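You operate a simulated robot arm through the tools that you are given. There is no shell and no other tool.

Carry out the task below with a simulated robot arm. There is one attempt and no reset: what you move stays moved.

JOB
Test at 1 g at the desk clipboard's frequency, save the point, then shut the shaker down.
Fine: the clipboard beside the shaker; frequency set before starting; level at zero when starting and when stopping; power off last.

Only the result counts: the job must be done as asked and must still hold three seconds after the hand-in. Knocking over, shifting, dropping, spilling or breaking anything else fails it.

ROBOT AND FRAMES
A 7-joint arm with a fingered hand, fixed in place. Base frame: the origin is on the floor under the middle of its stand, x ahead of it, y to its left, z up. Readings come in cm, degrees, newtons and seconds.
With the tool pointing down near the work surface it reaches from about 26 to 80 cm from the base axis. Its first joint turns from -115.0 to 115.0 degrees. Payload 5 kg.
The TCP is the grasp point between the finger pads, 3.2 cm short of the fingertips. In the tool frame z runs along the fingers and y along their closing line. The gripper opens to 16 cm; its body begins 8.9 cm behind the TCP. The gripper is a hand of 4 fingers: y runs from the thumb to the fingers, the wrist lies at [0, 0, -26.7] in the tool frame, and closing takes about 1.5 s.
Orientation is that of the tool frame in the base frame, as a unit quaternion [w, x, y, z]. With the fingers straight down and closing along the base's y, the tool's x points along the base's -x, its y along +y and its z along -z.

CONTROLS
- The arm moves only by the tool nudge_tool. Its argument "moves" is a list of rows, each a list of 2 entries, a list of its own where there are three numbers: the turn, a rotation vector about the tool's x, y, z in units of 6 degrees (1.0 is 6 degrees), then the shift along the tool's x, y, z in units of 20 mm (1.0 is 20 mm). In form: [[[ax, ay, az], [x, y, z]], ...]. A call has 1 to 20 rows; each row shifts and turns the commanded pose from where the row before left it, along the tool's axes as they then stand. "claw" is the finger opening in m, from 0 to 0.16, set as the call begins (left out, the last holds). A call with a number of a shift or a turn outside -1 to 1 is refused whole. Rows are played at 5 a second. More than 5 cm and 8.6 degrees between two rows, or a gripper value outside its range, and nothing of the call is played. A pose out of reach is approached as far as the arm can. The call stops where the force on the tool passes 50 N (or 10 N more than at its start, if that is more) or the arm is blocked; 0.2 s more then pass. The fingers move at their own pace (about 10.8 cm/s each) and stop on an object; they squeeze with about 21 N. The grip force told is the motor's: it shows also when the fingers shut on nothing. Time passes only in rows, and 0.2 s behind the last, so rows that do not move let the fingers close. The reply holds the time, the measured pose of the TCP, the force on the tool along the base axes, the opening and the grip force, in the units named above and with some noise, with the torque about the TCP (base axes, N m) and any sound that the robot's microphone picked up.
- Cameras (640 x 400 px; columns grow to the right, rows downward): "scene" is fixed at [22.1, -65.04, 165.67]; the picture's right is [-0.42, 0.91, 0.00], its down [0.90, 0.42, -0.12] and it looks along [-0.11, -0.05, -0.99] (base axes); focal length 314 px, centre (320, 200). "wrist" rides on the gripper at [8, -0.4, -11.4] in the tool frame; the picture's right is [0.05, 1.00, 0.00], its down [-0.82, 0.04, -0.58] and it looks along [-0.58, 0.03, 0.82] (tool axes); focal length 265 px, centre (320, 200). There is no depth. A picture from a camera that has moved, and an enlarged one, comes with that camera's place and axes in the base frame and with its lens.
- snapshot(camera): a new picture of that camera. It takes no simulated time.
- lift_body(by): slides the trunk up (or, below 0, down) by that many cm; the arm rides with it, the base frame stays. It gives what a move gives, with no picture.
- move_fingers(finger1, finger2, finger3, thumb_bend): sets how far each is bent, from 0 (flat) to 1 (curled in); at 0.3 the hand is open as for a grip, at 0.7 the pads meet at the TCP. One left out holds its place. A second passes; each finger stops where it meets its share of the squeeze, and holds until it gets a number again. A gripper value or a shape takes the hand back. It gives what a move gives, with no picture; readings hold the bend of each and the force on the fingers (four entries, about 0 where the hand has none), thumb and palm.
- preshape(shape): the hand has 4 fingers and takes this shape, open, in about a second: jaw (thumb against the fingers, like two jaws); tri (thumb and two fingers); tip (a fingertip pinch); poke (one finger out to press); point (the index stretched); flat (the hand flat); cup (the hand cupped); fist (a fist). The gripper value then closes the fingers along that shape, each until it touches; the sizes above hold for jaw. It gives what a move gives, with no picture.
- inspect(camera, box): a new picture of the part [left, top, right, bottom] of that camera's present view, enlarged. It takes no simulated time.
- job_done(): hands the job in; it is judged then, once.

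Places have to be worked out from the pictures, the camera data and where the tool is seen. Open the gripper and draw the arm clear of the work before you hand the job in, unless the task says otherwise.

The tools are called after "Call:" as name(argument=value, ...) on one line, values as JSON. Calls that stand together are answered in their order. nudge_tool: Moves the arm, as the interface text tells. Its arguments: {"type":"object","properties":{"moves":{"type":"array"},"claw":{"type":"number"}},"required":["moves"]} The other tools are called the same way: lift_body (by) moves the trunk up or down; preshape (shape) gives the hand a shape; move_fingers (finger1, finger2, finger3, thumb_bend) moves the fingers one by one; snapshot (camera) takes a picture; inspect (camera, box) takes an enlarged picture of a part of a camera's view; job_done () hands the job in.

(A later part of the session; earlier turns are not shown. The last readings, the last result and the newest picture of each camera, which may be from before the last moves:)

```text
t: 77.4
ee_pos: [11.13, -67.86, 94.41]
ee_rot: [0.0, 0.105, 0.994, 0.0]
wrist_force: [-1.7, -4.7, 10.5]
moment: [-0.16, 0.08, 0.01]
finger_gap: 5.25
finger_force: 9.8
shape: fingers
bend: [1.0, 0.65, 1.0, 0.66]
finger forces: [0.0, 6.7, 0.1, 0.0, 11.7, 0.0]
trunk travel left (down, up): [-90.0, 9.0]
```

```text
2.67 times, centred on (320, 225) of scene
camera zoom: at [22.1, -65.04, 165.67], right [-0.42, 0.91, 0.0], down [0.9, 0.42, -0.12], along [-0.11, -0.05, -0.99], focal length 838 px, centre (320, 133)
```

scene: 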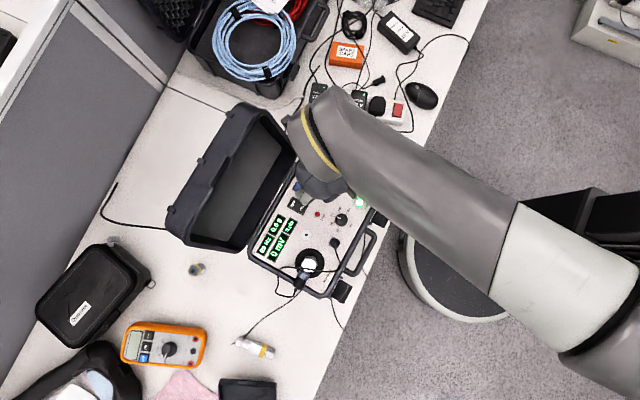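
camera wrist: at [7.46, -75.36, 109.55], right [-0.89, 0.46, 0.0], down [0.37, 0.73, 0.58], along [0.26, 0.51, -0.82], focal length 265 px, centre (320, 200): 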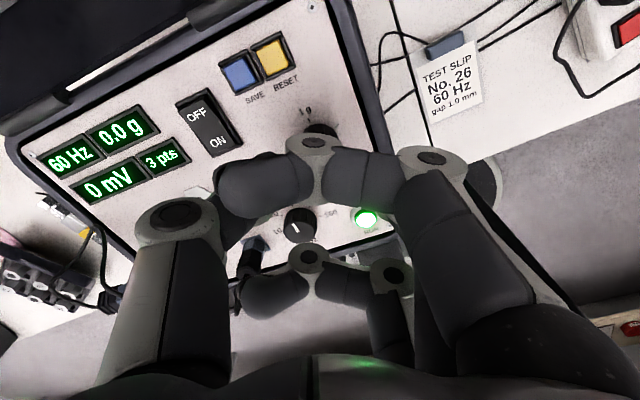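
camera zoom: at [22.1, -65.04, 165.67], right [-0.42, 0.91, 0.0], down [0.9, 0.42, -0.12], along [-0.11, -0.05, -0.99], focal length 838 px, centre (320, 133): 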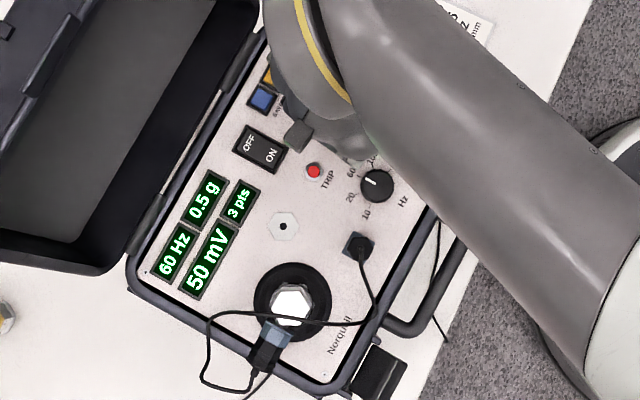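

0.5 g at 72°. Continue another 48° (expect ≈0.9 g).

Call:
nudge_tool(moves=[[[0, 0, 1], [0, 0, 0]], [[0, 0, 1], [0, 0, 0]], [[0, 0, 1], [0, 0, 0]], [[0, 0, 1], [0, 0, 0]], [[0, 0, 1], [0, 0, 0]], [[0, 0, 1], [0, 0, 0]], [[0, 0, 1], [0, 0, 0]], [[0, 0, 1], [0, 0, 0]], [[0, 0, 0], [0, 0, 0]]])

Call:
inspect(camera="scene", box=[240, 150, 400, 300])

```text
t: 79.4
ee_pos: [11.15, -68.01, 94.47]
ee_rot: [0.0, 0.501, 0.866, 0.0]
wrist_force: [0.7, -1.4, 1.9]
moment: [-0.01, -0.02, 0.03]
finger_gap: 5.27
finger_force: 7.6
shape: fingers
bend: [1.0, 0.64, 1.0, 0.66]
finger forces: [0.0, 7.7, 0.0, 0.0, 8.1, 0.0]
trunk travel left (down, up): [-90.0, 9.0]
```

```text
2.67 times, centred on (320, 225) of scene
camera zoom: at [22.1, -65.04, 165.67], right [-0.42, 0.91, 0.0], down [0.9, 0.42, -0.12], along [-0.11, -0.05, -0.99], focal length 838 px, centre (320, 133)
```

zoom: 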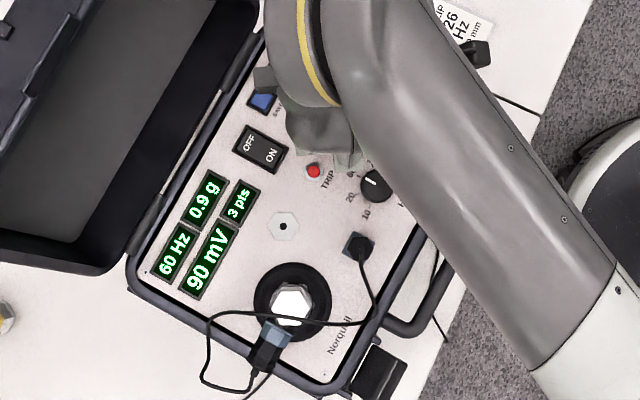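

0.9 g at 120°. Add 12° then check.

Call:
nudge_tool(moves=[[[0, 0, 1], [0, 0, 0]], [[0, 0, 1], [0, 0, 0]], [[0, 0, 0], [0, 0, 0]]])

Call:
inspect(camera="scene", box=[240, 150, 400, 300])

```text
t: 80.0
ee_pos: [12.32, -72.06, 106.5]
ee_rot: [0.141, 0.6, 0.787, 0.008]
wrist_force: [1.5, -0.4, 0.0]
moment: [0.0, 0.11, -0.02]
finger_gap: 5.14
finger_force: 0.0
shape: fingers
bend: [1.0, 0.7, 1.0, 0.68]
finger forces: [0.0, 0.0, 0.0, 0.0, 0.1, 0.0]
out of reach, approached as far as the arm can: row 2
trunk travel left (down, up): [-90.0, 9.0]
stopped in row 2: the arm was blocked; the commanded pose is now the measured one
```

```text
2.67 times, centred on (320, 225) of scene
camera zoom: at [22.1, -65.04, 165.67], right [-0.42, 0.91, 0.0], down [0.9, 0.42, -0.12], along [-0.11, -0.05, -0.99], focal length 838 px, centre (320, 133)
```

zoom: 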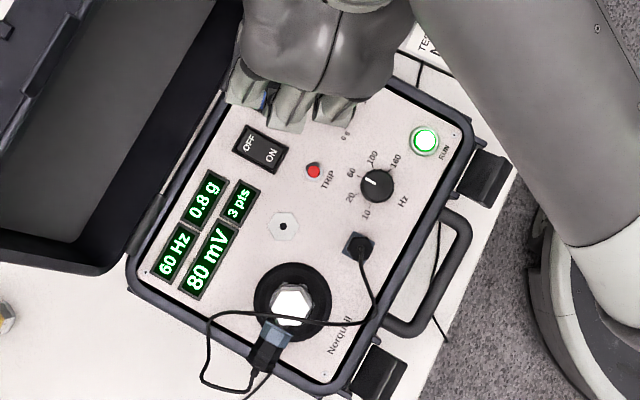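

The wrist hit its limit near 66–72° clockwise: the arm jumped up and let go of the knob, which now reads 0.8 g. Let me check that nothing was disturbed.

Call:
snapshot(camera="scene")

Call:
snapshot(camera="wrist")

```text
taken
```

scene: 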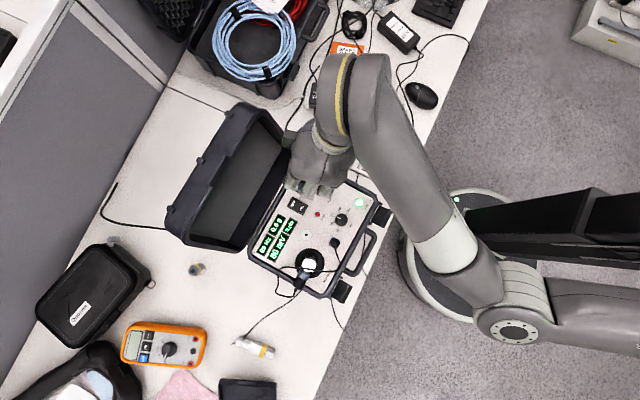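

```text
taken
camera wrist: at [7.37, -62.82, 115.81], right [0.93, 0.33, 0.17], down [0.1, -0.67, 0.74], along [0.36, -0.67, -0.66], focal length 265 px, centre (320, 200)
```

wrist: 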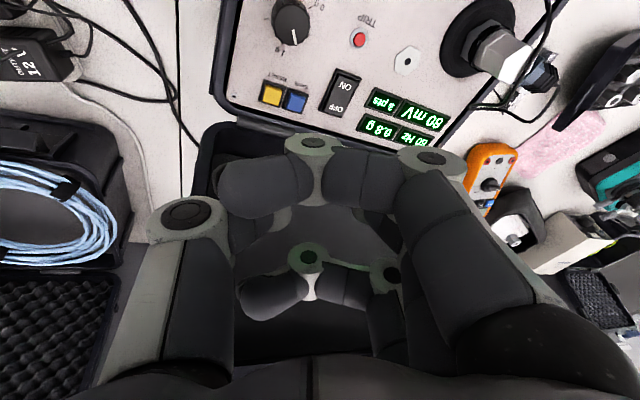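

Displays, lid and case look unmoved; the level knob just stayed at 0.8 g. I'll raise the hand, un-yaw 24° and remove the 16° tilt.

Call:
nudge_tool(moves=[[[0, 0, 0], [0.196, 0.241, -0.777]], [[0, 0, 0], [0.196, 0.241, -0.777]], [[0, 0, 0], [0.196, 0.241, -0.777]], [[0, 0, 0], [0.196, 0.241, -0.777]], [[0, 0, -1], [0, 0, 0]], [[0, 0, -1], [0, 0, 0]], [[0, 0, -1], [0, 0, 0]], [[0, 0, -1], [0, 0, 0]], [[0, 0, 0], [0, 0, 0]]])

```text
t: 82.0
ee_pos: [11.81, -69.11, 112.32]
ee_rot: [0.14, 0.423, 0.895, -0.022]
wrist_force: [-0.1, 0.1, 0.1]
moment: [-0.01, 0.01, 0.0]
finger_gap: 5.16
finger_force: 0.1
shape: fingers
bend: [1.0, 0.7, 1.0, 0.68]
finger forces: [0.0, 0.0, 0.0, 0.0, 0.0, 0.0]
trunk travel left (down, up): [-90.0, 9.0]
```

Clear. Now removing the tilt and yawing back to about +30° for the next grip.

Call:
nudge_tool(moves=[[[0.256, 0.867, 0], [0, 0, 0]], [[0.256, 0.867, 0], [0, 0, 0]], [[0.256, 0.867, 0], [0, 0, 0]], [[0, 0, -1], [0, 0, 0]], [[0, 0, -1], [0, 0, 0]], [[0, 0, -1], [0, 0, 0]], [[0, 0, -1], [0, 0, 0]], [[0, 0, -1], [0, 0, 0]], [[0, 0, -1], [0, 0, 0]], [[0, 0, -1], [0, 0, 0]], [[0, 0, -1], [0, 0, 0]], [[0, 0, -1], [0, 0, 0]], [[0, 0, -1], [0, 0, 0]], [[0, 0, -1], [0, 0, 0]], [[0, 0, -1], [0, 0, 0]], [[0, 0, -1], [0, 0, 0]], [[0, 0, -0.4], [0, 0, 0]], [[0, 0, 0], [0, 0, 0]]])

Call:
snapshot(camera="wrist")

Call:
inspect(camera="scene", box=[240, 150, 400, 300])

```text
t: 85.8
ee_pos: [11.85, -69.3, 112.38]
ee_rot: [0.001, -0.256, 0.967, 0.002]
wrist_force: [0.9, 0.0, -0.8]
moment: [0.0, -0.01, 0.02]
finger_gap: 5.14
finger_force: 0.1
shape: fingers
bend: [1.0, 0.7, 1.0, 0.68]
finger forces: [0.0, 0.0, 0.0, 0.0, 0.0, 0.0]
trunk travel left (down, up): [-90.0, 9.0]
```

```text
taken
camera wrist: at [5.13, -73.6, 123.91], right [-0.54, 0.84, 0.0], down [0.69, 0.44, 0.58], along [0.49, 0.31, -0.82], focal length 265 px, centre (320, 200)
```

wrist: 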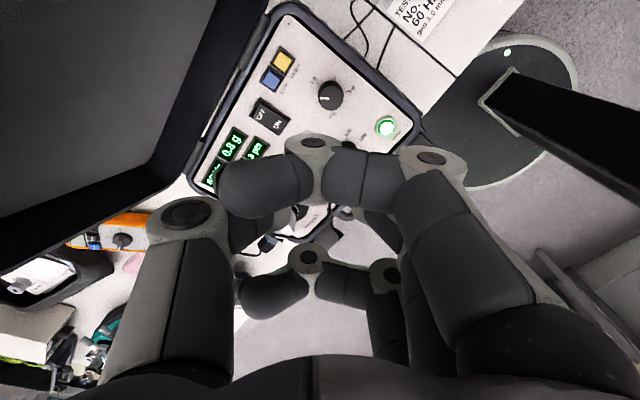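

```text
2.67 times, centred on (320, 225) of scene
camera zoom: at [22.1, -65.04, 165.67], right [-0.42, 0.91, 0.0], down [0.9, 0.42, -0.12], along [-0.11, -0.05, -0.99], focal length 838 px, centre (320, 133)
```

zoom: 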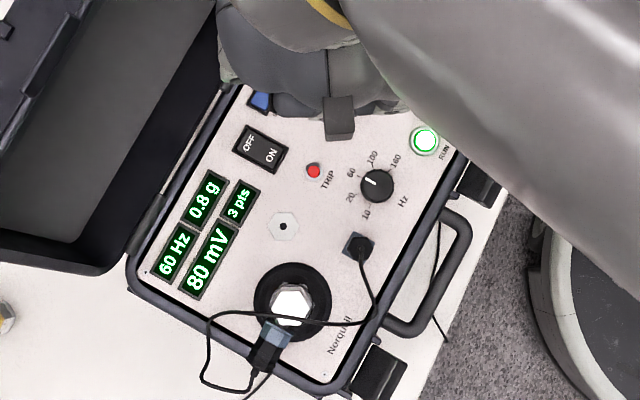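

Upright again at yaw +30°. Let me zoom on the knob for alignment.

Call:
inspect(camera="wrist", box=[280, 65, 380, 127])

```text
6.40 times, centred on (330, 96) of wrist
camera zoom: at [5.13, -73.6, 123.91], right [-0.54, 0.84, 0.0], down [0.69, 0.44, 0.58], along [0.49, 0.31, -0.82], focal length 1699 px, centre (256, 866)
```

zoom: 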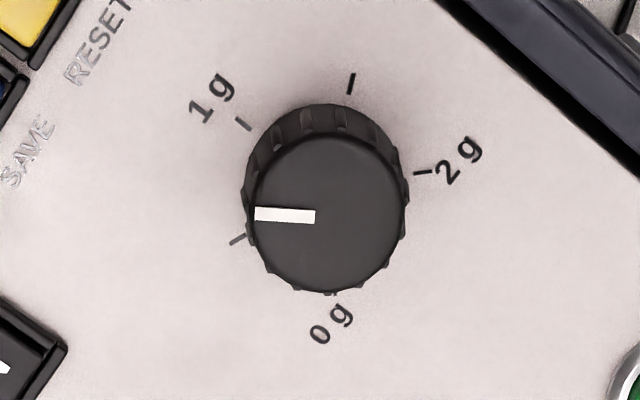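

Knob offset from the tool axis is (0.07, 1.32) cm in tool axes; about 30–34° more clockwise is needed. I'll open to 0.61, shift over the knob, and descend to just above it.

Call:
move_fingers(finger2=0.61, thumb_bend=0.61)

Call:
nudge_tool(moves=[[[0, 0, 0], [0.03, 0.62, 0.5]], [[0, 0, 0], [0, 0, 0.9]], [[0, 0, 0], [0, 0, 0.9]], [[0, 0, 0], [0, 0, 0.9]], [[0, 0, 0], [0, 0, 0.9]], [[0, 0, 0], [0, 0, 0.9]], [[0, 0, 0], [0, 0, 0.9]], [[0, 0, 0], [0, 0, 0.9]], [[0, 0, 0], [0, 0, 0.3]], [[0, 0, 0], [0, 0, 0]]])

Call:
snapshot(camera="wrist")

```text
t: 86.8
ee_pos: [11.78, -69.23, 112.38]
ee_rot: [0.001, -0.256, 0.967, 0.0]
wrist_force: [0.4, 0.1, 0.3]
moment: [0.01, 0.01, 0.01]
finger_gap: 5.49
finger_force: 0.1
shape: fingers
bend: [1.0, 0.61, 1.0, 0.61]
finger forces: [0.0, 0.0, 0.0, 0.1, 0.0, 0.1]
trunk travel left (down, up): [-90.0, 9.0]
```

```text
t: 89.0
ee_pos: [11.11, -68.22, 98.06]
ee_rot: [0.001, -0.257, 0.967, 0.001]
wrist_force: [0.0, 0.1, 0.5]
moment: [-0.02, 0.01, 0.0]
finger_gap: 5.51
finger_force: 0.0
shape: fingers
bend: [1.0, 0.61, 1.0, 0.61]
finger forces: [0.1, 0.1, 0.0, 0.1, 0.0, 0.1]
trunk travel left (down, up): [-90.0, 9.0]
```

```text
taken
camera wrist: at [4.41, -72.58, 109.57], right [-0.54, 0.84, 0.0], down [0.69, 0.44, 0.58], along [0.49, 0.31, -0.82], focal length 265 px, centre (320, 200)
```

wrist: 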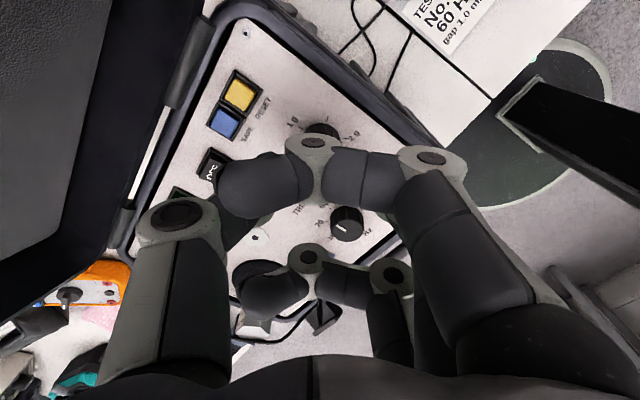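

Aligned over the knob. Descend the last 3.6 cm.

Call:
nudge_tool(moves=[[[0, 0, 0], [0, 0, 0.3]], [[0, 0, 0], [0, 0, 0.3]], [[0, 0, 0], [0, 0, 0.3]], [[0, 0, 0], [0, 0, 0.3]], [[0, 0, 0], [0, 0, 0.3]], [[0, 0, 0], [0, 0, 0.28]], [[0, 0, 0], [0, 0, 0]]])

Call:
move_fingers(finger2=0.8, thumb_bend=0.68)

Call:
inspect(camera="scene", box=[240, 150, 400, 300])

```text
t: 90.6
ee_pos: [11.16, -68.1, 94.58]
ee_rot: [0.0, -0.256, 0.967, 0.001]
wrist_force: [-0.3, 1.4, 0.0]
moment: [-0.01, 0.0, 0.01]
finger_gap: 5.51
finger_force: 0.0
shape: fingers
bend: [1.0, 0.61, 1.0, 0.61]
finger forces: [0.0, 0.1, 0.0, 0.0, 0.1, 0.1]
trunk travel left (down, up): [-90.0, 9.0]
```

```text
t: 91.6
ee_pos: [11.05, -68.18, 94.64]
ee_rot: [0.001, -0.256, 0.967, 0.002]
wrist_force: [0.3, -0.7, 0.8]
moment: [0.0, 0.0, 0.01]
finger_gap: 5.31
finger_force: 6.6
shape: fingers
bend: [1.0, 0.64, 1.0, 0.66]
finger forces: [0.0, 6.1, 0.0, 0.0, 6.7, 0.0]
trunk travel left (down, up): [-90.0, 9.0]
```

```text
2.67 times, centred on (320, 225) of scene
camera zoom: at [22.1, -65.04, 165.67], right [-0.42, 0.91, 0.0], down [0.9, 0.42, -0.12], along [-0.11, -0.05, -0.99], focal length 838 px, centre (320, 133)
```

zoom: 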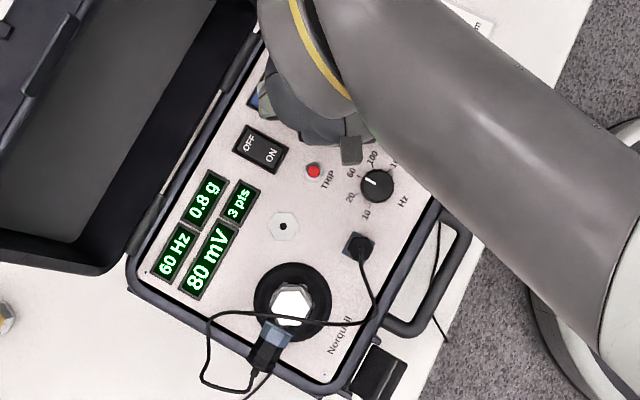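

Knob gripped at ~6.5 N balanced, still 0.8 g. Turn 18° clockwise and read.

Call:
nudge_tool(moves=[[[0, 0, 1], [0, 0, 0]], [[0, 0, 1], [0, 0, 0]], [[0, 0, 1], [0, 0, 0]], [[0, 0, 0], [0, 0, 0]]])

Call:
inspect(camera="scene", box=[240, 200, 340, 265])

```text
t: 92.6
ee_pos: [11.19, -68.1, 94.64]
ee_rot: [0.0, -0.101, 0.995, 0.001]
wrist_force: [0.4, -2.5, 0.2]
moment: [-0.05, 0.01, -0.02]
finger_gap: 5.28
finger_force: 6.8
shape: fingers
bend: [1.0, 0.64, 1.0, 0.66]
finger forces: [0.0, 6.0, 0.0, 0.0, 7.4, 0.1]
trunk travel left (down, up): [-90.0, 9.0]
```

```text
6.15 times, centred on (290, 232) of scene
camera zoom: at [22.1, -65.04, 165.67], right [-0.42, 0.91, 0.0], down [0.9, 0.42, -0.12], along [-0.11, -0.05, -0.99], focal length 1935 px, centre (505, 0)
```

zoom: 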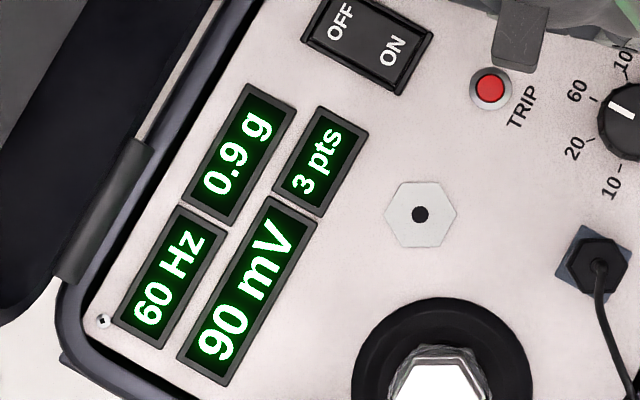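

Reads 0.9 g. Now 4° steps to find where it changes to 1.0.

Call:
nudge_tool(moves=[[[0, 0, 0.66], [0, 0, 0]], [[0, 0, 0], [0, 0, 0]]])

Call:
inspect(camera="scene", box=[240, 200, 340, 265])

```text
t: 93.2
ee_pos: [11.13, -68.13, 94.68]
ee_rot: [0.0, -0.067, 0.998, 0.002]
wrist_force: [-1.3, -1.1, -0.4]
moment: [0.04, 0.02, 0.02]
finger_gap: 5.29
finger_force: 6.5
shape: fingers
bend: [1.0, 0.64, 1.0, 0.66]
finger forces: [0.0, 6.6, 0.1, 0.0, 6.6, 0.0]
trunk travel left (down, up): [-90.0, 9.0]
```

```text
6.15 times, centred on (290, 232) of scene
camera zoom: at [22.1, -65.04, 165.67], right [-0.42, 0.91, 0.0], down [0.9, 0.42, -0.12], along [-0.11, -0.05, -0.99], focal length 1935 px, centre (505, 0)
```

zoom: 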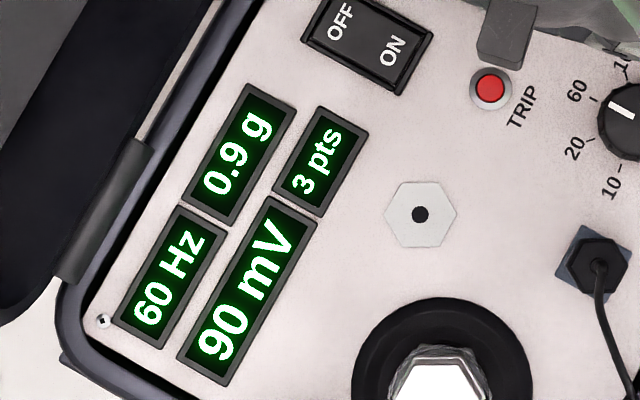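

Call:
nudge_tool(moves=[[[0, 0, 0.5], [0, 0, 0]], [[0, 0, 0], [0, 0, 0]]])

Call:
inspect(camera="scene", box=[240, 200, 340, 265])

```text
t: 93.8
ee_pos: [11.2, -68.08, 94.63]
ee_rot: [0.0, -0.041, 0.999, 0.002]
wrist_force: [-0.2, 1.7, 0.4]
moment: [0.06, 0.01, 0.01]
finger_gap: 5.32
finger_force: 5.9
shape: fingers
bend: [1.0, 0.64, 1.0, 0.66]
finger forces: [0.1, 7.1, 0.1, 0.0, 5.3, 0.0]
trunk travel left (down, up): [-90.0, 9.0]
```

```text
6.15 times, centred on (290, 232) of scene
camera zoom: at [22.1, -65.04, 165.67], right [-0.42, 0.91, 0.0], down [0.9, 0.42, -0.12], along [-0.11, -0.05, -0.99], focal length 1935 px, centre (505, 0)
```

zoom: 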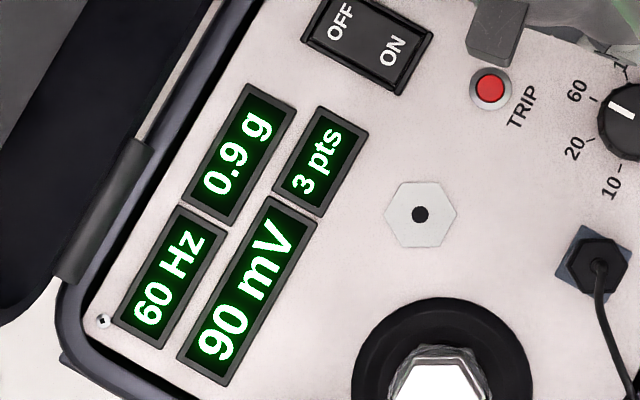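

Call:
nudge_tool(moves=[[[0, 0, 0.5], [0, 0, 0]], [[0, 0, 0], [0, 0, 0]]])

Call:
inspect(camera="scene", box=[240, 200, 340, 265])

```text
t: 94.4
ee_pos: [11.09, -68.08, 94.7]
ee_rot: [0.0, -0.014, 1.0, 0.001]
wrist_force: [-1.6, 2.1, 0.1]
moment: [0.14, 0.01, 0.0]
finger_gap: 5.3
finger_force: 5.7
shape: fingers
bend: [1.0, 0.64, 1.0, 0.66]
finger forces: [0.0, 7.1, 0.1, 0.1, 4.9, 0.0]
trunk travel left (down, up): [-90.0, 9.0]
```

```text
6.15 times, centred on (290, 232) of scene
camera zoom: at [22.1, -65.04, 165.67], right [-0.42, 0.91, 0.0], down [0.9, 0.42, -0.12], along [-0.11, -0.05, -0.99], focal length 1935 px, centre (505, 0)
```

zoom: 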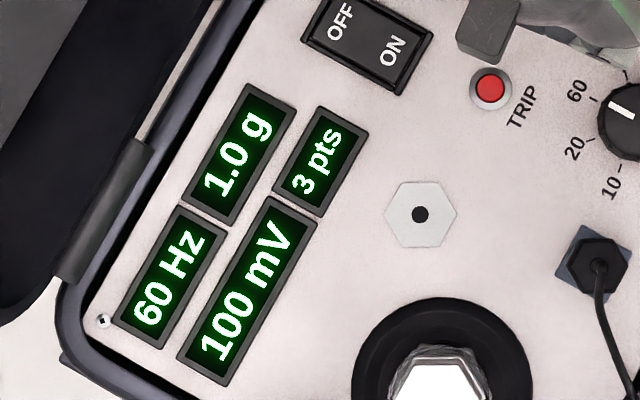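

Now reads 1.0 g / 100 mV. Since it rounds at 0.95, I'll add ~5° to centre on 1.00 g.

Call:
nudge_tool(moves=[[[0, 0, 0.8], [0, 0, 0]], [[0, 0, 0], [0, 0, 0]], [[0, 0, 0], [0, 0, 0]]])

Call:
inspect(camera="scene", box=[240, 200, 340, 265])

Call:
snapshot(camera="wrist")

```text
t: 95.2
ee_pos: [11.14, -68.12, 94.59]
ee_rot: [-0.001, 0.028, 1.0, 0.001]
wrist_force: [-2.0, 2.3, 0.1]
moment: [0.08, 0.05, -0.02]
finger_gap: 5.27
finger_force: 6.3
shape: fingers
bend: [1.0, 0.64, 1.0, 0.66]
finger forces: [0.0, 7.0, 0.0, 0.0, 5.3, 0.1]
trunk travel left (down, up): [-90.0, 9.0]
```

```text
6.15 times, centred on (290, 232) of scene
camera zoom: at [22.1, -65.04, 165.67], right [-0.42, 0.91, 0.0], down [0.9, 0.42, -0.12], along [-0.11, -0.05, -0.99], focal length 1935 px, centre (505, 0)
```

zoom: 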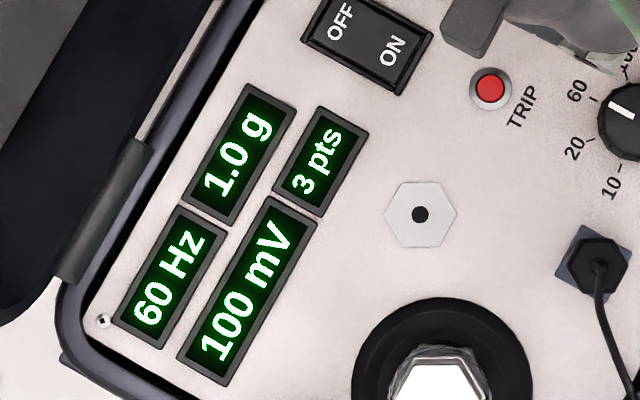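

```text
taken
camera wrist: at [3.2, -68.16, 106.15], right [0.0, 1.0, 0.0], down [0.82, 0.0, 0.58], along [0.58, 0.0, -0.82], focal length 265 px, centre (320, 200)
```

wrist: 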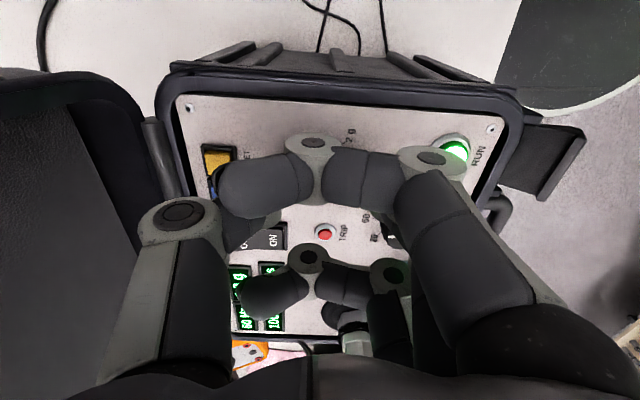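

Stays at 1.0 g, 60 Hz. Release gently by opening finger 2 and thumb, then lift and check.

Call:
move_fingers(finger2=0.61, thumb_bend=0.61)

Call:
nudge_tool(moves=[[[0, 0, 0], [0, 0, -0.4]], [[0, 0, 0], [0, 0, -0.6]], [[0, 0, 0], [0, 0, -1]], [[0, 0, 0], [0, 0, -1]], [[0, 0, 0], [0, 0, -1]], [[0, 0, 0], [0, 0, -1]], [[0, 0, 0], [0, 0, -1]], [[0, 0, 0], [0, 0, 0]]])

Call:
snapshot(camera="wrist")

Call:
inspect(camera="scene", box=[240, 150, 400, 300])

```text
t: 96.2
ee_pos: [11.22, -68.26, 94.66]
ee_rot: [0.001, 0.027, 1.0, 0.001]
wrist_force: [0.9, -0.7, 0.4]
moment: [0.0, 0.0, -0.03]
finger_gap: 5.51
finger_force: 0.0
shape: fingers
bend: [1.0, 0.61, 1.0, 0.61]
finger forces: [0.1, 0.1, 0.1, 0.0, 0.0, 0.0]
trunk travel left (down, up): [-90.0, 9.0]
```

```text
t: 98.0
ee_pos: [10.94, -68.14, 106.57]
ee_rot: [0.001, 0.027, 1.0, 0.002]
wrist_force: [-0.2, 0.5, 0.1]
moment: [0.0, 0.0, -0.04]
finger_gap: 5.48
finger_force: 0.2
shape: fingers
bend: [1.0, 0.61, 1.0, 0.61]
finger forces: [0.1, 0.0, 0.1, 0.0, 0.1, 0.1]
trunk travel left (down, up): [-90.0, 9.0]
```

```text
taken
camera wrist: at [2.95, -68.14, 118.08], right [0.0, 1.0, 0.0], down [0.82, 0.0, 0.58], along [0.58, 0.0, -0.82], focal length 265 px, centre (320, 200)
```

wrist: 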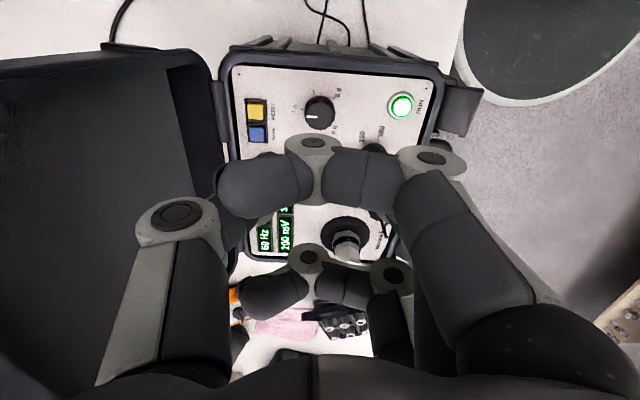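

```text
2.67 times, centred on (320, 225) of scene
camera zoom: at [22.1, -65.04, 165.67], right [-0.42, 0.91, 0.0], down [0.9, 0.42, -0.12], along [-0.11, -0.05, -0.99], focal length 838 px, centre (320, 133)
```

zoom: 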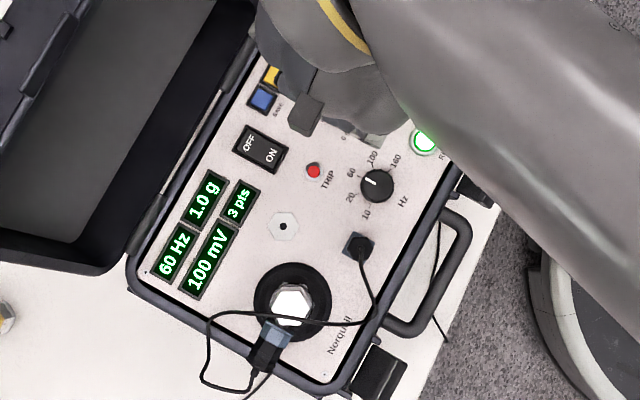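

1.0 g held after release. Now I'll zoom on SAVE/RESET to refine their positions before pressing SAVE.

Call:
inspect(camera="wrist", box=[225, 80, 345, 155])

```text
5.33 times, centred on (285, 118) of wrist
camera zoom: at [2.95, -68.14, 118.08], right [0.0, 1.0, 0.0], down [0.82, 0.0, 0.58], along [0.58, 0.0, -0.82], focal length 1416 px, centre (507, 640)
```

zoom: 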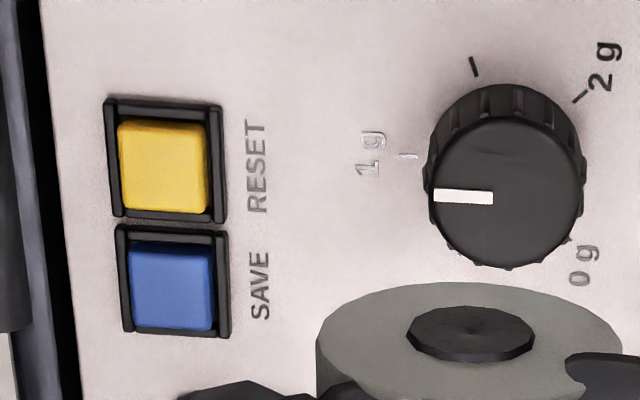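

SAVE's key is at about (13.3,-74.7,91.6), RESET 2.3 cm to its -x side. I'll re-form the closed pinch probe with fingers 1/3 curled, here in free air.

Call:
preshape(shape="tip")

Call:
nudge_tool(moves=[[[0, 0, 0], [0, 0, 0]], [[0, 0, 0], [0, 0, 0]], [[0, 0, 0], [0, 0, 0]], [[0, 0, 0], [0, 0, 0]], [[0, 0, 0], [0, 0, 0]], [[0, 0, 0], [0, 0, 0]], [[0, 0, 0], [0, 0, 0]]], claw=0.0)

Call:
inspect(camera="wrist", box=[220, 80, 420, 205])

Call:
snapshot(camera="wrist")

Call:
move_fingers(finger1=1.0, finger3=1.0)

```text
t: 98.9
ee_pos: [10.85, -68.03, 106.6]
ee_rot: [0.0, 0.027, 1.0, 0.001]
wrist_force: [-0.2, -0.5, 0.8]
moment: [0.01, -0.02, 0.01]
finger_gap: 15.99
finger_force: 0.0
shape: tip
bend: [0.01, 0.3, 0.01, 0.3]
finger forces: [0.0, 0.0, 0.0, 0.0, 0.0, 0.0]
trunk travel left (down, up): [-90.0, 9.0]
```

```text
t: 100.5
ee_pos: [10.87, -68.15, 106.62]
ee_rot: [0.0, 0.027, 1.0, 0.0]
wrist_force: [0.5, 0.2, 0.0]
moment: [0.0, 0.0, 0.02]
finger_gap: 0.0
finger_force: 20.3
shape: tip
bend: [0.27, 0.64, 0.27, 0.67]
finger forces: [0.1, 0.0, 0.1, 0.1, 0.0, 0.1]
trunk travel left (down, up): [-90.0, 9.0]
```

```text
3.20 times, centred on (320, 142) of wrist
camera zoom: at [2.95, -68.13, 118.09], right [0.0, 1.0, 0.0], down [0.82, 0.0, 0.58], along [0.58, 0.0, -0.82], focal length 849 px, centre (320, 384)
```

zoom: 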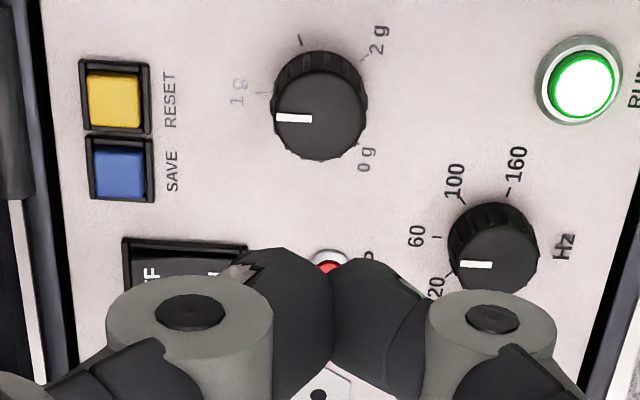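

```text
taken
camera wrist: at [2.95, -68.13, 118.09], right [0.0, 1.0, 0.0], down [0.82, 0.0, 0.58], along [0.58, 0.0, -0.82], focal length 265 px, centre (320, 200)
```

wrist: 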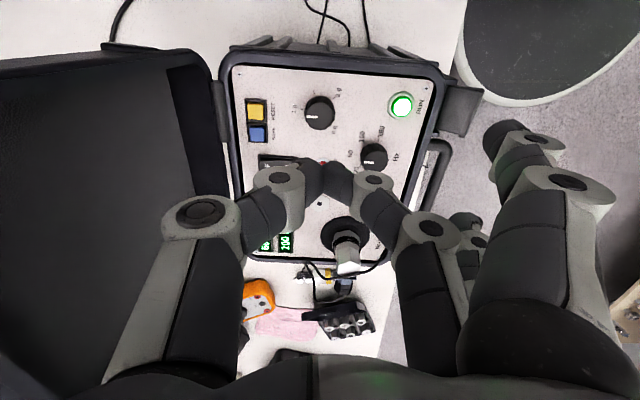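

```text
t: 101.5
ee_pos: [10.89, -68.16, 106.56]
ee_rot: [0.0, 0.027, 1.0, 0.001]
wrist_force: [0.1, 1.0, 1.0]
moment: [0.05, 0.01, 0.04]
finger_gap: 5.22
finger_force: 0.1
shape: fingers
bend: [1.0, 0.64, 1.0, 0.67]
finger forces: [0.0, 0.0, 0.0, 0.0, 0.0, 0.0]
trunk travel left (down, up): [-90.0, 9.0]
```

The pinch is formed. Now move over SAVE (TCP ≈ (13.6,-73.9)) at height, with 12° extra clockwise yaw so finger 2's dome stays away from RESET, then go down to ~97.5.

Call:
nudge_tool(moves=[[[0, 0, 1], [0, 0, 0]], [[0, 0, 1], [0, 0, 0]], [[0, 0, 0], [-0.505, -0.611, 0]], [[0, 0, 0], [-0.505, -0.611, 0]], [[0, 0, 0], [-0.505, -0.611, 0]], [[0, 0, 0], [-0.505, -0.611, 0]], [[0, 0, 0], [0, 0, 0.5]], [[0, 0, 0], [0, 0, 0.5]], [[0, 0, 0], [0, 0, 0]]])

Call:
snapshot(camera="wrist")

Call:
snapshot(camera="scene")

```text
t: 103.5
ee_pos: [13.64, -73.92, 104.56]
ee_rot: [0.0, 0.131, 0.991, 0.001]
wrist_force: [0.2, -0.3, 0.3]
moment: [0.03, 0.03, 0.03]
finger_gap: 5.19
finger_force: 0.0
shape: fingers
bend: [1.0, 0.64, 1.0, 0.67]
finger forces: [0.0, 0.0, 0.0, 0.0, 0.0, 0.0]
trunk travel left (down, up): [-90.0, 9.0]
```

```text
taken
camera wrist: at [5.91, -72.14, 116.03], right [0.21, 0.98, 0.0], down [0.8, -0.17, 0.58], along [0.56, -0.12, -0.82], focal length 265 px, centre (320, 200)
```

wrist: 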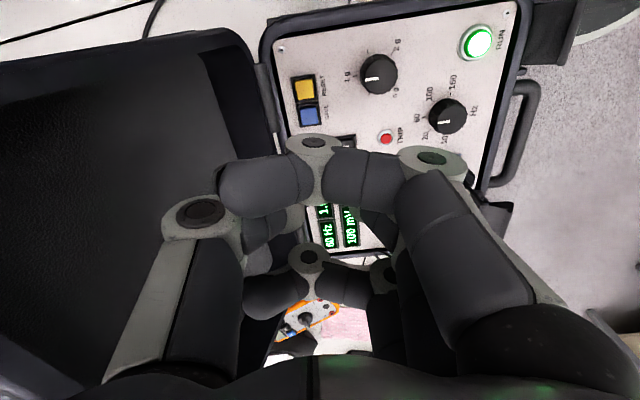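

```text
taken
```

scene: 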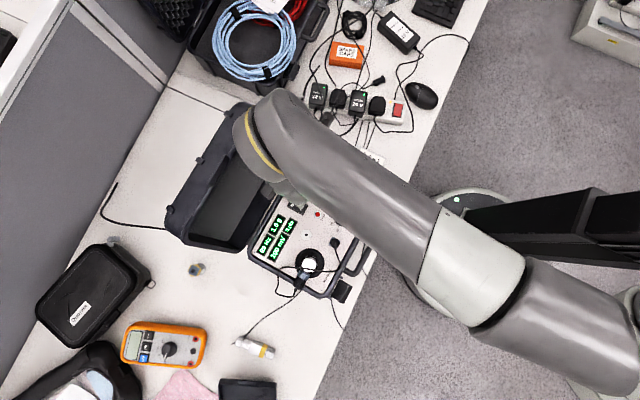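

Call:
inspect(camera="wrist", box=[260, 60, 380, 135])

```text
5.33 times, centred on (320, 98) of wrist
camera zoom: at [5.91, -72.14, 116.03], right [0.21, 0.98, 0.0], down [0.8, -0.17, 0.58], along [0.56, -0.12, -0.82], focal length 1416 px, centre (320, 747)
```

zoom: 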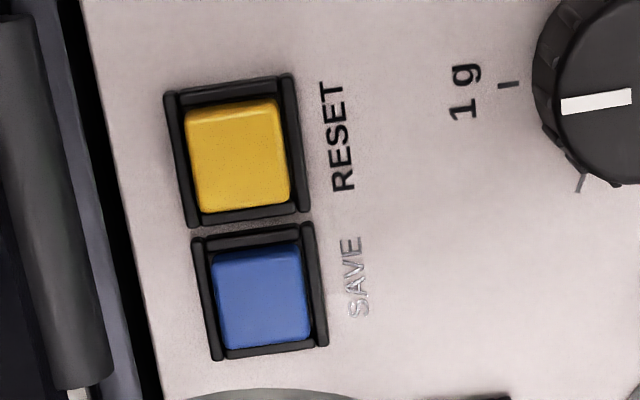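

The key centre sits at tool (0.15,-0.97); the thumb dome at (0,-0.65) lands on it, biased away from RESET. Descend to ~96 then step down.

Call:
nudge_tool(moves=[[[0, 0, 0], [0, -0.06, 0.85]], [[0, 0, 0], [0, 0, 0.85]], [[0, 0, 0], [0, 0, 0.85]], [[0, 0, 0], [0, 0, 0.85]], [[0, 0, 0], [0, 0, 0.85]], [[0, 0, 0], [0, 0, 0]]])

Call:
nudge_tool(moves=[[[0, 0, 0], [0, 0, 0.15]], [[0, 0, 0], [0, 0, 0.15]], [[0, 0, 0], [0, 0, 0]]])

Call:
nudge_tool(moves=[[[0, 0, 0], [0, 0, 0.1]], [[0, 0, 0], [0, 0, 0.1]], [[0, 0, 0], [0, 0, 0]]])

```text
t: 104.9
ee_pos: [13.61, -73.81, 96.06]
ee_rot: [0.0, 0.132, 0.991, 0.001]
wrist_force: [-0.5, 0.3, -0.1]
moment: [0.02, 0.02, -0.04]
finger_gap: 5.18
finger_force: 0.1
shape: fingers
bend: [1.0, 0.64, 1.0, 0.67]
finger forces: [0.0, 0.0, 0.0, 0.0, 0.0, 0.0]
trunk travel left (down, up): [-90.0, 9.0]
```

```text
t: 105.7
ee_pos: [13.78, -73.86, 95.37]
ee_rot: [0.0, 0.131, 0.991, 0.001]
wrist_force: [-0.3, 0.3, -0.1]
moment: [0.01, -0.01, 0.01]
finger_gap: 5.18
finger_force: 0.1
shape: fingers
bend: [1.0, 0.64, 1.0, 0.67]
finger forces: [0.0, 0.0, 0.0, 0.1, 0.1, 0.0]
trunk travel left (down, up): [-90.0, 9.0]
```

```text
t: 106.5
ee_pos: [13.66, -73.85, 95.06]
ee_rot: [0.001, 0.132, 0.991, 0.001]
wrist_force: [0.0, 0.3, -0.1]
moment: [-0.02, 0.0, -0.02]
finger_gap: 5.21
finger_force: 0.0
shape: fingers
bend: [1.0, 0.64, 1.0, 0.67]
finger forces: [0.0, 0.0, 0.1, 0.0, 0.0, 0.0]
trunk travel left (down, up): [-90.0, 9.0]
```

No contact at 95.06. Continuing with 1 mm steps and listening for the click.

Call:
nudge_tool(moves=[[[0, 0, 0], [0, 0, 0.1]], [[0, 0, 0], [0, 0, 0]]])

Call:
nudge_tool(moves=[[[0, 0, 0], [0, 0, 0.05]], [[0, 0, 0], [0, 0, 0]]])

Call:
nudge_tool(moves=[[[0, 0, 0], [0, 0, 0.05]], [[0, 0, 0], [0, 0, 0]]])

```text
t: 107.1
ee_pos: [13.73, -73.84, 94.91]
ee_rot: [0.0, 0.132, 0.991, 0.001]
wrist_force: [-0.1, -1.4, -0.5]
moment: [-0.01, -0.01, -0.02]
finger_gap: 5.19
finger_force: 0.1
shape: fingers
bend: [1.0, 0.64, 1.0, 0.67]
finger forces: [0.0, 0.0, 0.0, 0.0, 0.1, 0.0]
trunk travel left (down, up): [-90.0, 9.0]
```

```text
t: 107.7
ee_pos: [13.73, -73.94, 94.91]
ee_rot: [0.0, 0.132, 0.991, 0.001]
wrist_force: [0.4, 0.1, -0.3]
moment: [0.0, 0.01, 0.0]
finger_gap: 5.16
finger_force: 0.0
shape: fingers
bend: [1.0, 0.64, 1.0, 0.67]
finger forces: [0.0, 0.1, 0.1, 0.0, 0.1, 0.0]
trunk travel left (down, up): [-90.0, 9.0]
```

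```text
t: 108.3
ee_pos: [13.69, -73.92, 94.72]
ee_rot: [0.0, 0.131, 0.991, 0.002]
wrist_force: [0.2, -0.4, -0.2]
moment: [0.04, 0.02, 0.02]
finger_gap: 5.21
finger_force: 0.1
shape: fingers
bend: [1.0, 0.64, 1.0, 0.67]
finger forces: [0.1, 0.0, 0.0, 0.0, 0.0, 0.0]
trunk travel left (down, up): [-90.0, 9.0]
```

Call:
nudge_tool(moves=[[[0, 0, 0], [0, 0, 0.05]], [[0, 0, 0], [0, 0, 0]]])

Call:
nudge_tool(moves=[[[0, 0, 0], [0, 0, 0.05]], [[0, 0, 0], [0, 0, 0]]])

Call:
nudge_tool(moves=[[[0, 0, 0], [0, 0, 0.05]], [[0, 0, 0], [0, 0, 0]]])

Call:
inspect(camera="scene", box=[240, 150, 400, 300])

```text
t: 108.9
ee_pos: [13.81, -73.82, 94.67]
ee_rot: [0.001, 0.132, 0.991, 0.001]
wrist_force: [0.2, 0.0, -1.0]
moment: [0.02, -0.03, 0.02]
finger_gap: 5.2
finger_force: 0.1
shape: fingers
bend: [1.0, 0.64, 1.0, 0.67]
finger forces: [0.0, 0.0, 0.1, 0.0, 0.0, 0.0]
trunk travel left (down, up): [-90.0, 9.0]
```

```text
t: 109.5
ee_pos: [13.65, -73.97, 94.55]
ee_rot: [0.001, 0.131, 0.991, 0.001]
wrist_force: [1.4, 0.3, 0.5]
moment: [-0.01, 0.04, -0.01]
finger_gap: 5.19
finger_force: 0.1
shape: fingers
bend: [1.0, 0.64, 1.0, 0.67]
finger forces: [0.0, 0.1, 0.0, 0.0, 0.0, 0.0]
trunk travel left (down, up): [-90.0, 9.0]
```

```text
t: 110.1
ee_pos: [13.69, -73.95, 94.42]
ee_rot: [-0.001, 0.131, 0.991, 0.0]
wrist_force: [0.0, 0.5, 1.6]
moment: [-0.02, -0.01, 0.03]
finger_gap: 5.18
finger_force: 0.0
shape: fingers
bend: [1.0, 0.64, 1.0, 0.67]
finger forces: [0.1, 0.0, 0.0, 0.1, 0.0, 0.0]
trunk travel left (down, up): [-90.0, 9.0]
```

```text
2.67 times, centred on (320, 225) of scene
camera zoom: at [22.1, -65.04, 165.67], right [-0.42, 0.91, 0.0], down [0.9, 0.42, -0.12], along [-0.11, -0.05, -0.99], focal length 838 px, centre (320, 133)
```

zoom: 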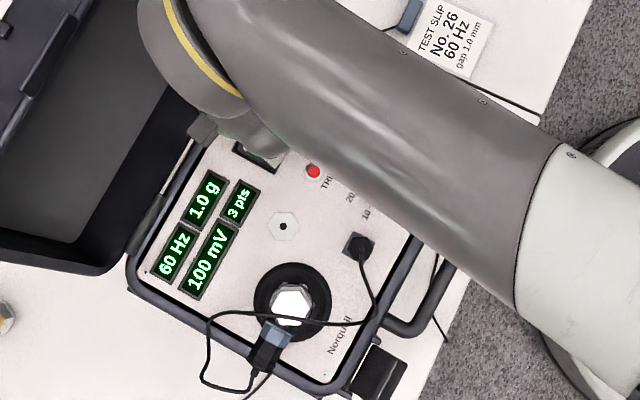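

Light contact begins (1.6 N) at 94.4; still 3 pts. Press further by 1 mm steps.

Call:
nudge_tool(moves=[[[0, 0, 0], [0, 0, 0.05]], [[0, 0, 0], [0, 0, 0]]])

Call:
nudge_tool(moves=[[[0, 0, 0], [0, 0, 0.05]], [[0, 0, 0], [0, 0, 0]]])

Call:
inspect(camera="scene", box=[240, 150, 400, 300])

```text
t: 110.7
ee_pos: [13.67, -73.93, 94.26]
ee_rot: [0.001, 0.131, 0.991, 0.001]
wrist_force: [-0.5, 0.0, 1.1]
moment: [-0.01, -0.01, -0.01]
finger_gap: 5.19
finger_force: 0.1
shape: fingers
bend: [1.0, 0.64, 1.0, 0.67]
finger forces: [0.0, 0.0, 0.0, 0.1, 0.0, 0.0]
trunk travel left (down, up): [-90.0, 9.0]
```

```text
t: 111.3
ee_pos: [13.62, -73.98, 94.31]
ee_rot: [0.0, 0.132, 0.991, 0.001]
wrist_force: [0.1, 0.6, 2.2]
moment: [-0.01, 0.02, -0.03]
finger_gap: 5.2
finger_force: 0.1
shape: fingers
bend: [1.0, 0.64, 1.0, 0.67]
finger forces: [0.0, 0.0, 0.0, 0.0, 0.0, 0.0]
trunk travel left (down, up): [-90.0, 9.0]
heard: click
```

```text
2.67 times, centred on (320, 225) of scene
camera zoom: at [22.1, -65.04, 165.67], right [-0.42, 0.91, 0.0], down [0.9, 0.42, -0.12], along [-0.11, -0.05, -0.99], focal length 838 px, centre (320, 133)
```

zoom: 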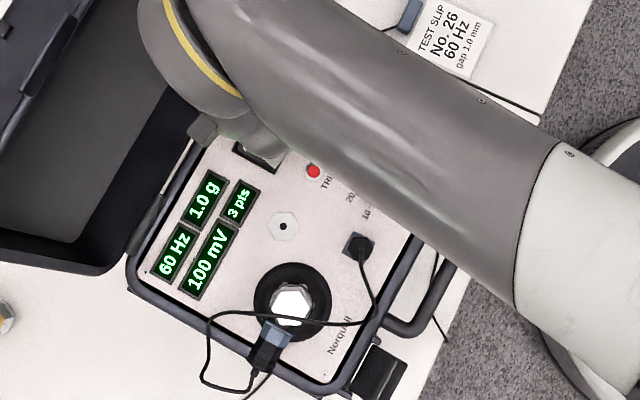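

Click heard on SAVE. The count still shows 3 pts in this picture; I'll lift off and check again.

Call:
nudge_tool(moves=[[[0, 0, 0], [0, 0, -0.2]], [[0, 0, 0], [0, 0, -0.5]], [[0, 0, 0], [0, 0, -0.8]], [[0, 0, 0], [0, 0, -1]], [[0, 0, 0], [0, 0, -1]], [[0, 0, 0], [0, 0, -1]], [[0, 0, 0], [0, 0, -1]]])

Call:
inspect(camera="scene", box=[240, 150, 400, 300])

Call:
snapshot(camera="wrist")

```text
t: 112.9
ee_pos: [13.48, -74.09, 105.4]
ee_rot: [0.0, 0.13, 0.991, 0.001]
wrist_force: [-0.4, -0.5, 0.0]
moment: [0.0, -0.04, -0.03]
finger_gap: 5.19
finger_force: 0.0
shape: fingers
bend: [1.0, 0.64, 1.0, 0.67]
finger forces: [0.1, 0.0, 0.0, 0.0, 0.1, 0.0]
trunk travel left (down, up): [-90.0, 9.0]
```

```text
2.67 times, centred on (320, 225) of scene
camera zoom: at [22.1, -65.04, 165.67], right [-0.42, 0.91, 0.0], down [0.9, 0.42, -0.12], along [-0.11, -0.05, -0.99], focal length 838 px, centre (320, 133)
```

zoom: 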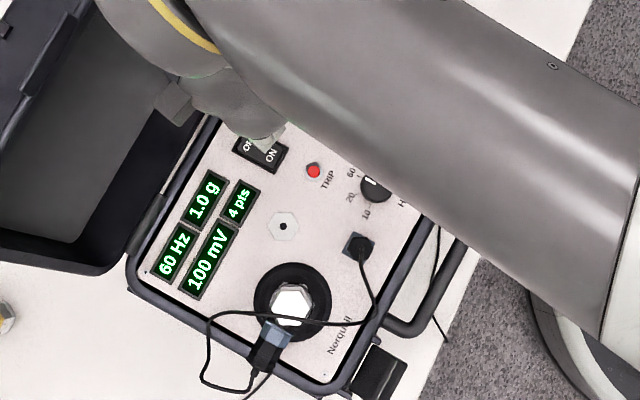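

```text
taken
camera wrist: at [5.76, -72.43, 117.01], right [0.21, 0.98, 0.0], down [0.8, -0.17, 0.58], along [0.56, -0.12, -0.82], focal length 265 px, centre (320, 200)
```

wrist: 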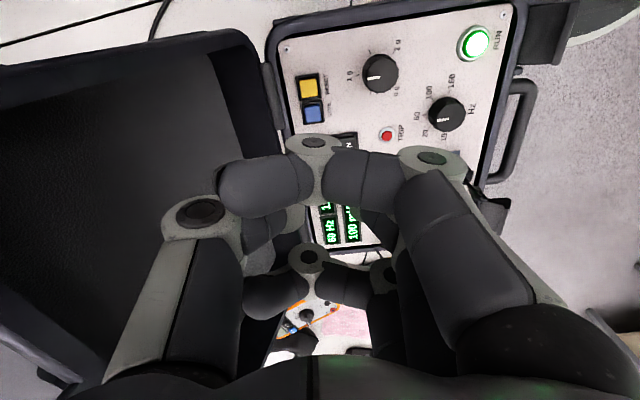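

SAVE registered: 4 pts at 60 Hz, 1.0 g. Next, bring the level back to zero: move back above the level knob, yaw to about -50°, and open the pinch to 0.61.

Call:
nudge_tool(moves=[[[0, 0, 0], [0.4825, 0.631, -0.1]], [[0, 0, 0], [0.4825, 0.631, 0]], [[0, 0, 0], [0.4825, 0.631, 0]], [[0, 0, 0], [0.4825, 0.631, 0]], [[0, 0, 1], [0, 0, 0]], [[0, 0, 1], [0, 0, 0]], [[0, 0, 1], [0, 0, 0]], [[0, 0, 1], [0, 0, 0]], [[0, 0, 1], [0, 0, 0]], [[0, 0, 0.8], [0, 0, 0]], [[0, 0, 0], [0, 0, 0]]])

Call:
move_fingers(finger2=0.61, thumb_bend=0.61)

Call:
snapshot(camera="wrist")

Call:
inspect(camera="wrist", box=[270, 65, 370, 127])

```text
t: 115.3
ee_pos: [11.22, -68.19, 105.41]
ee_rot: [0.0, 0.422, 0.907, 0.001]
wrist_force: [0.4, -0.1, -0.3]
moment: [-0.02, 0.02, 0.0]
finger_gap: 5.21
finger_force: 0.0
shape: fingers
bend: [1.0, 0.64, 1.0, 0.67]
finger forces: [0.0, 0.1, 0.0, 0.0, 0.1, 0.0]
trunk travel left (down, up): [-90.0, 9.0]
```

```text
t: 116.3
ee_pos: [11.24, -68.05, 105.38]
ee_rot: [0.0, 0.422, 0.907, 0.001]
wrist_force: [-0.2, -0.8, 0.8]
moment: [0.04, 0.0, 0.04]
finger_gap: 5.45
finger_force: 0.1
shape: fingers
bend: [1.0, 0.61, 1.0, 0.61]
finger forces: [0.0, 0.0, 0.0, 0.1, 0.0, 0.0]
trunk travel left (down, up): [-90.0, 9.0]
```

```text
taken
camera wrist: at [5.87, -62.24, 116.97], right [0.73, 0.68, 0.0], down [0.56, -0.6, 0.58], along [0.39, -0.42, -0.82], focal length 265 px, centre (320, 200)
```

wrist: 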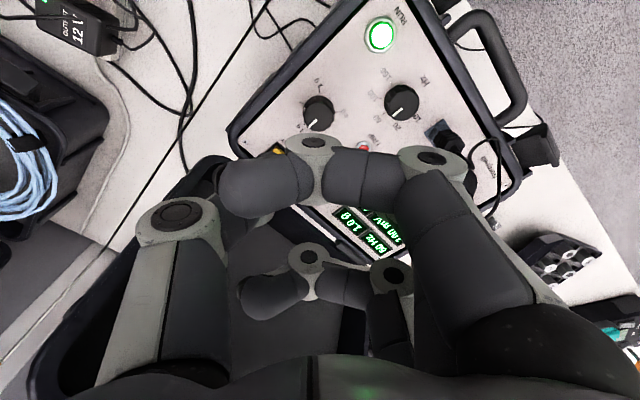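

```text
6.40 times, centred on (320, 96) of wrist
camera zoom: at [5.87, -62.24, 116.97], right [0.73, 0.68, 0.0], down [0.56, -0.6, 0.58], along [0.39, -0.42, -0.82], focal length 1699 px, centre (320, 866)
```

zoom: 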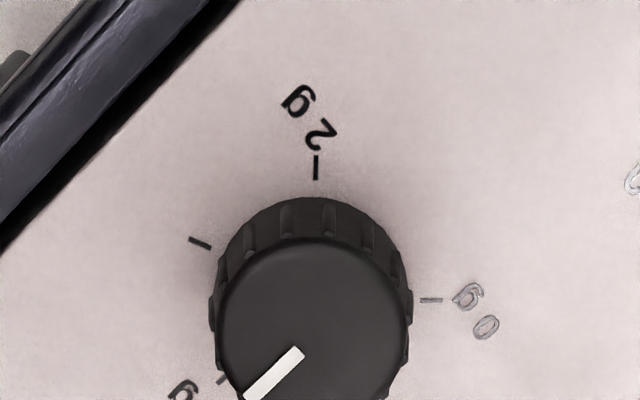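

Knob is within ~0.2 cm of the tool axis. Fine-adjust and descend around it.

Call:
nudge_tool(moves=[[[0, 0, 0], [0.075, -0.05, 0.7]], [[0, 0, 0], [0, 0, 0.8]], [[0, 0, 0], [0, 0, 0.8]], [[0, 0, 0], [0, 0, 0.8]], [[0, 0, 0], [0, 0, 0.6]], [[0, 0, 0], [0, 0, 0.3]], [[0, 0, 0], [0, 0, 0.3]], [[0, 0, 0], [0, 0, 0.3]], [[0, 0, 0], [0, 0, 0.3]], [[0, 0, 0], [0, 0, 0.3]], [[0, 0, 0], [0, 0, 0.25]], [[0, 0, 0], [0, 0, 0]]])

Call:
inspect(camera="scene", box=[240, 150, 400, 300])

```text
t: 118.9
ee_pos: [11.04, -68.06, 94.42]
ee_rot: [0.0, 0.422, 0.907, 0.001]
wrist_force: [-1.0, -0.3, 0.1]
moment: [0.01, -0.02, 0.03]
finger_gap: 5.46
finger_force: 0.0
shape: fingers
bend: [1.0, 0.61, 1.0, 0.61]
finger forces: [0.1, 0.1, 0.0, 0.1, 0.0, 0.0]
trunk travel left (down, up): [-90.0, 9.0]
```

```text
2.67 times, centred on (320, 225) of scene
camera zoom: at [22.1, -65.04, 165.67], right [-0.42, 0.91, 0.0], down [0.9, 0.42, -0.12], along [-0.11, -0.05, -0.99], focal length 838 px, centre (320, 133)
```

zoom: 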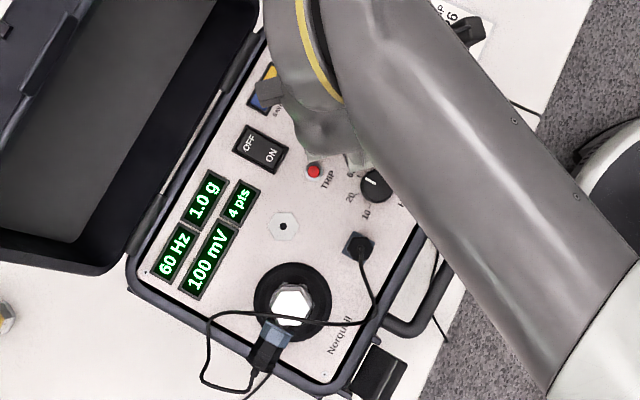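

In place around the knob with no contact. Close with balanced force.

Call:
move_fingers(finger2=0.8, thumb_bend=0.685)

```text
t: 119.9
ee_pos: [10.98, -68.02, 94.37]
ee_rot: [-0.001, 0.422, 0.907, 0.0]
wrist_force: [-0.8, 0.4, 0.1]
moment: [0.01, 0.0, -0.02]
finger_gap: 5.25
finger_force: 6.6
shape: fingers
bend: [1.0, 0.64, 1.0, 0.66]
finger forces: [0.0, 6.0, 0.1, 0.1, 6.1, 0.0]
trunk travel left (down, up): [-90.0, 9.0]
```

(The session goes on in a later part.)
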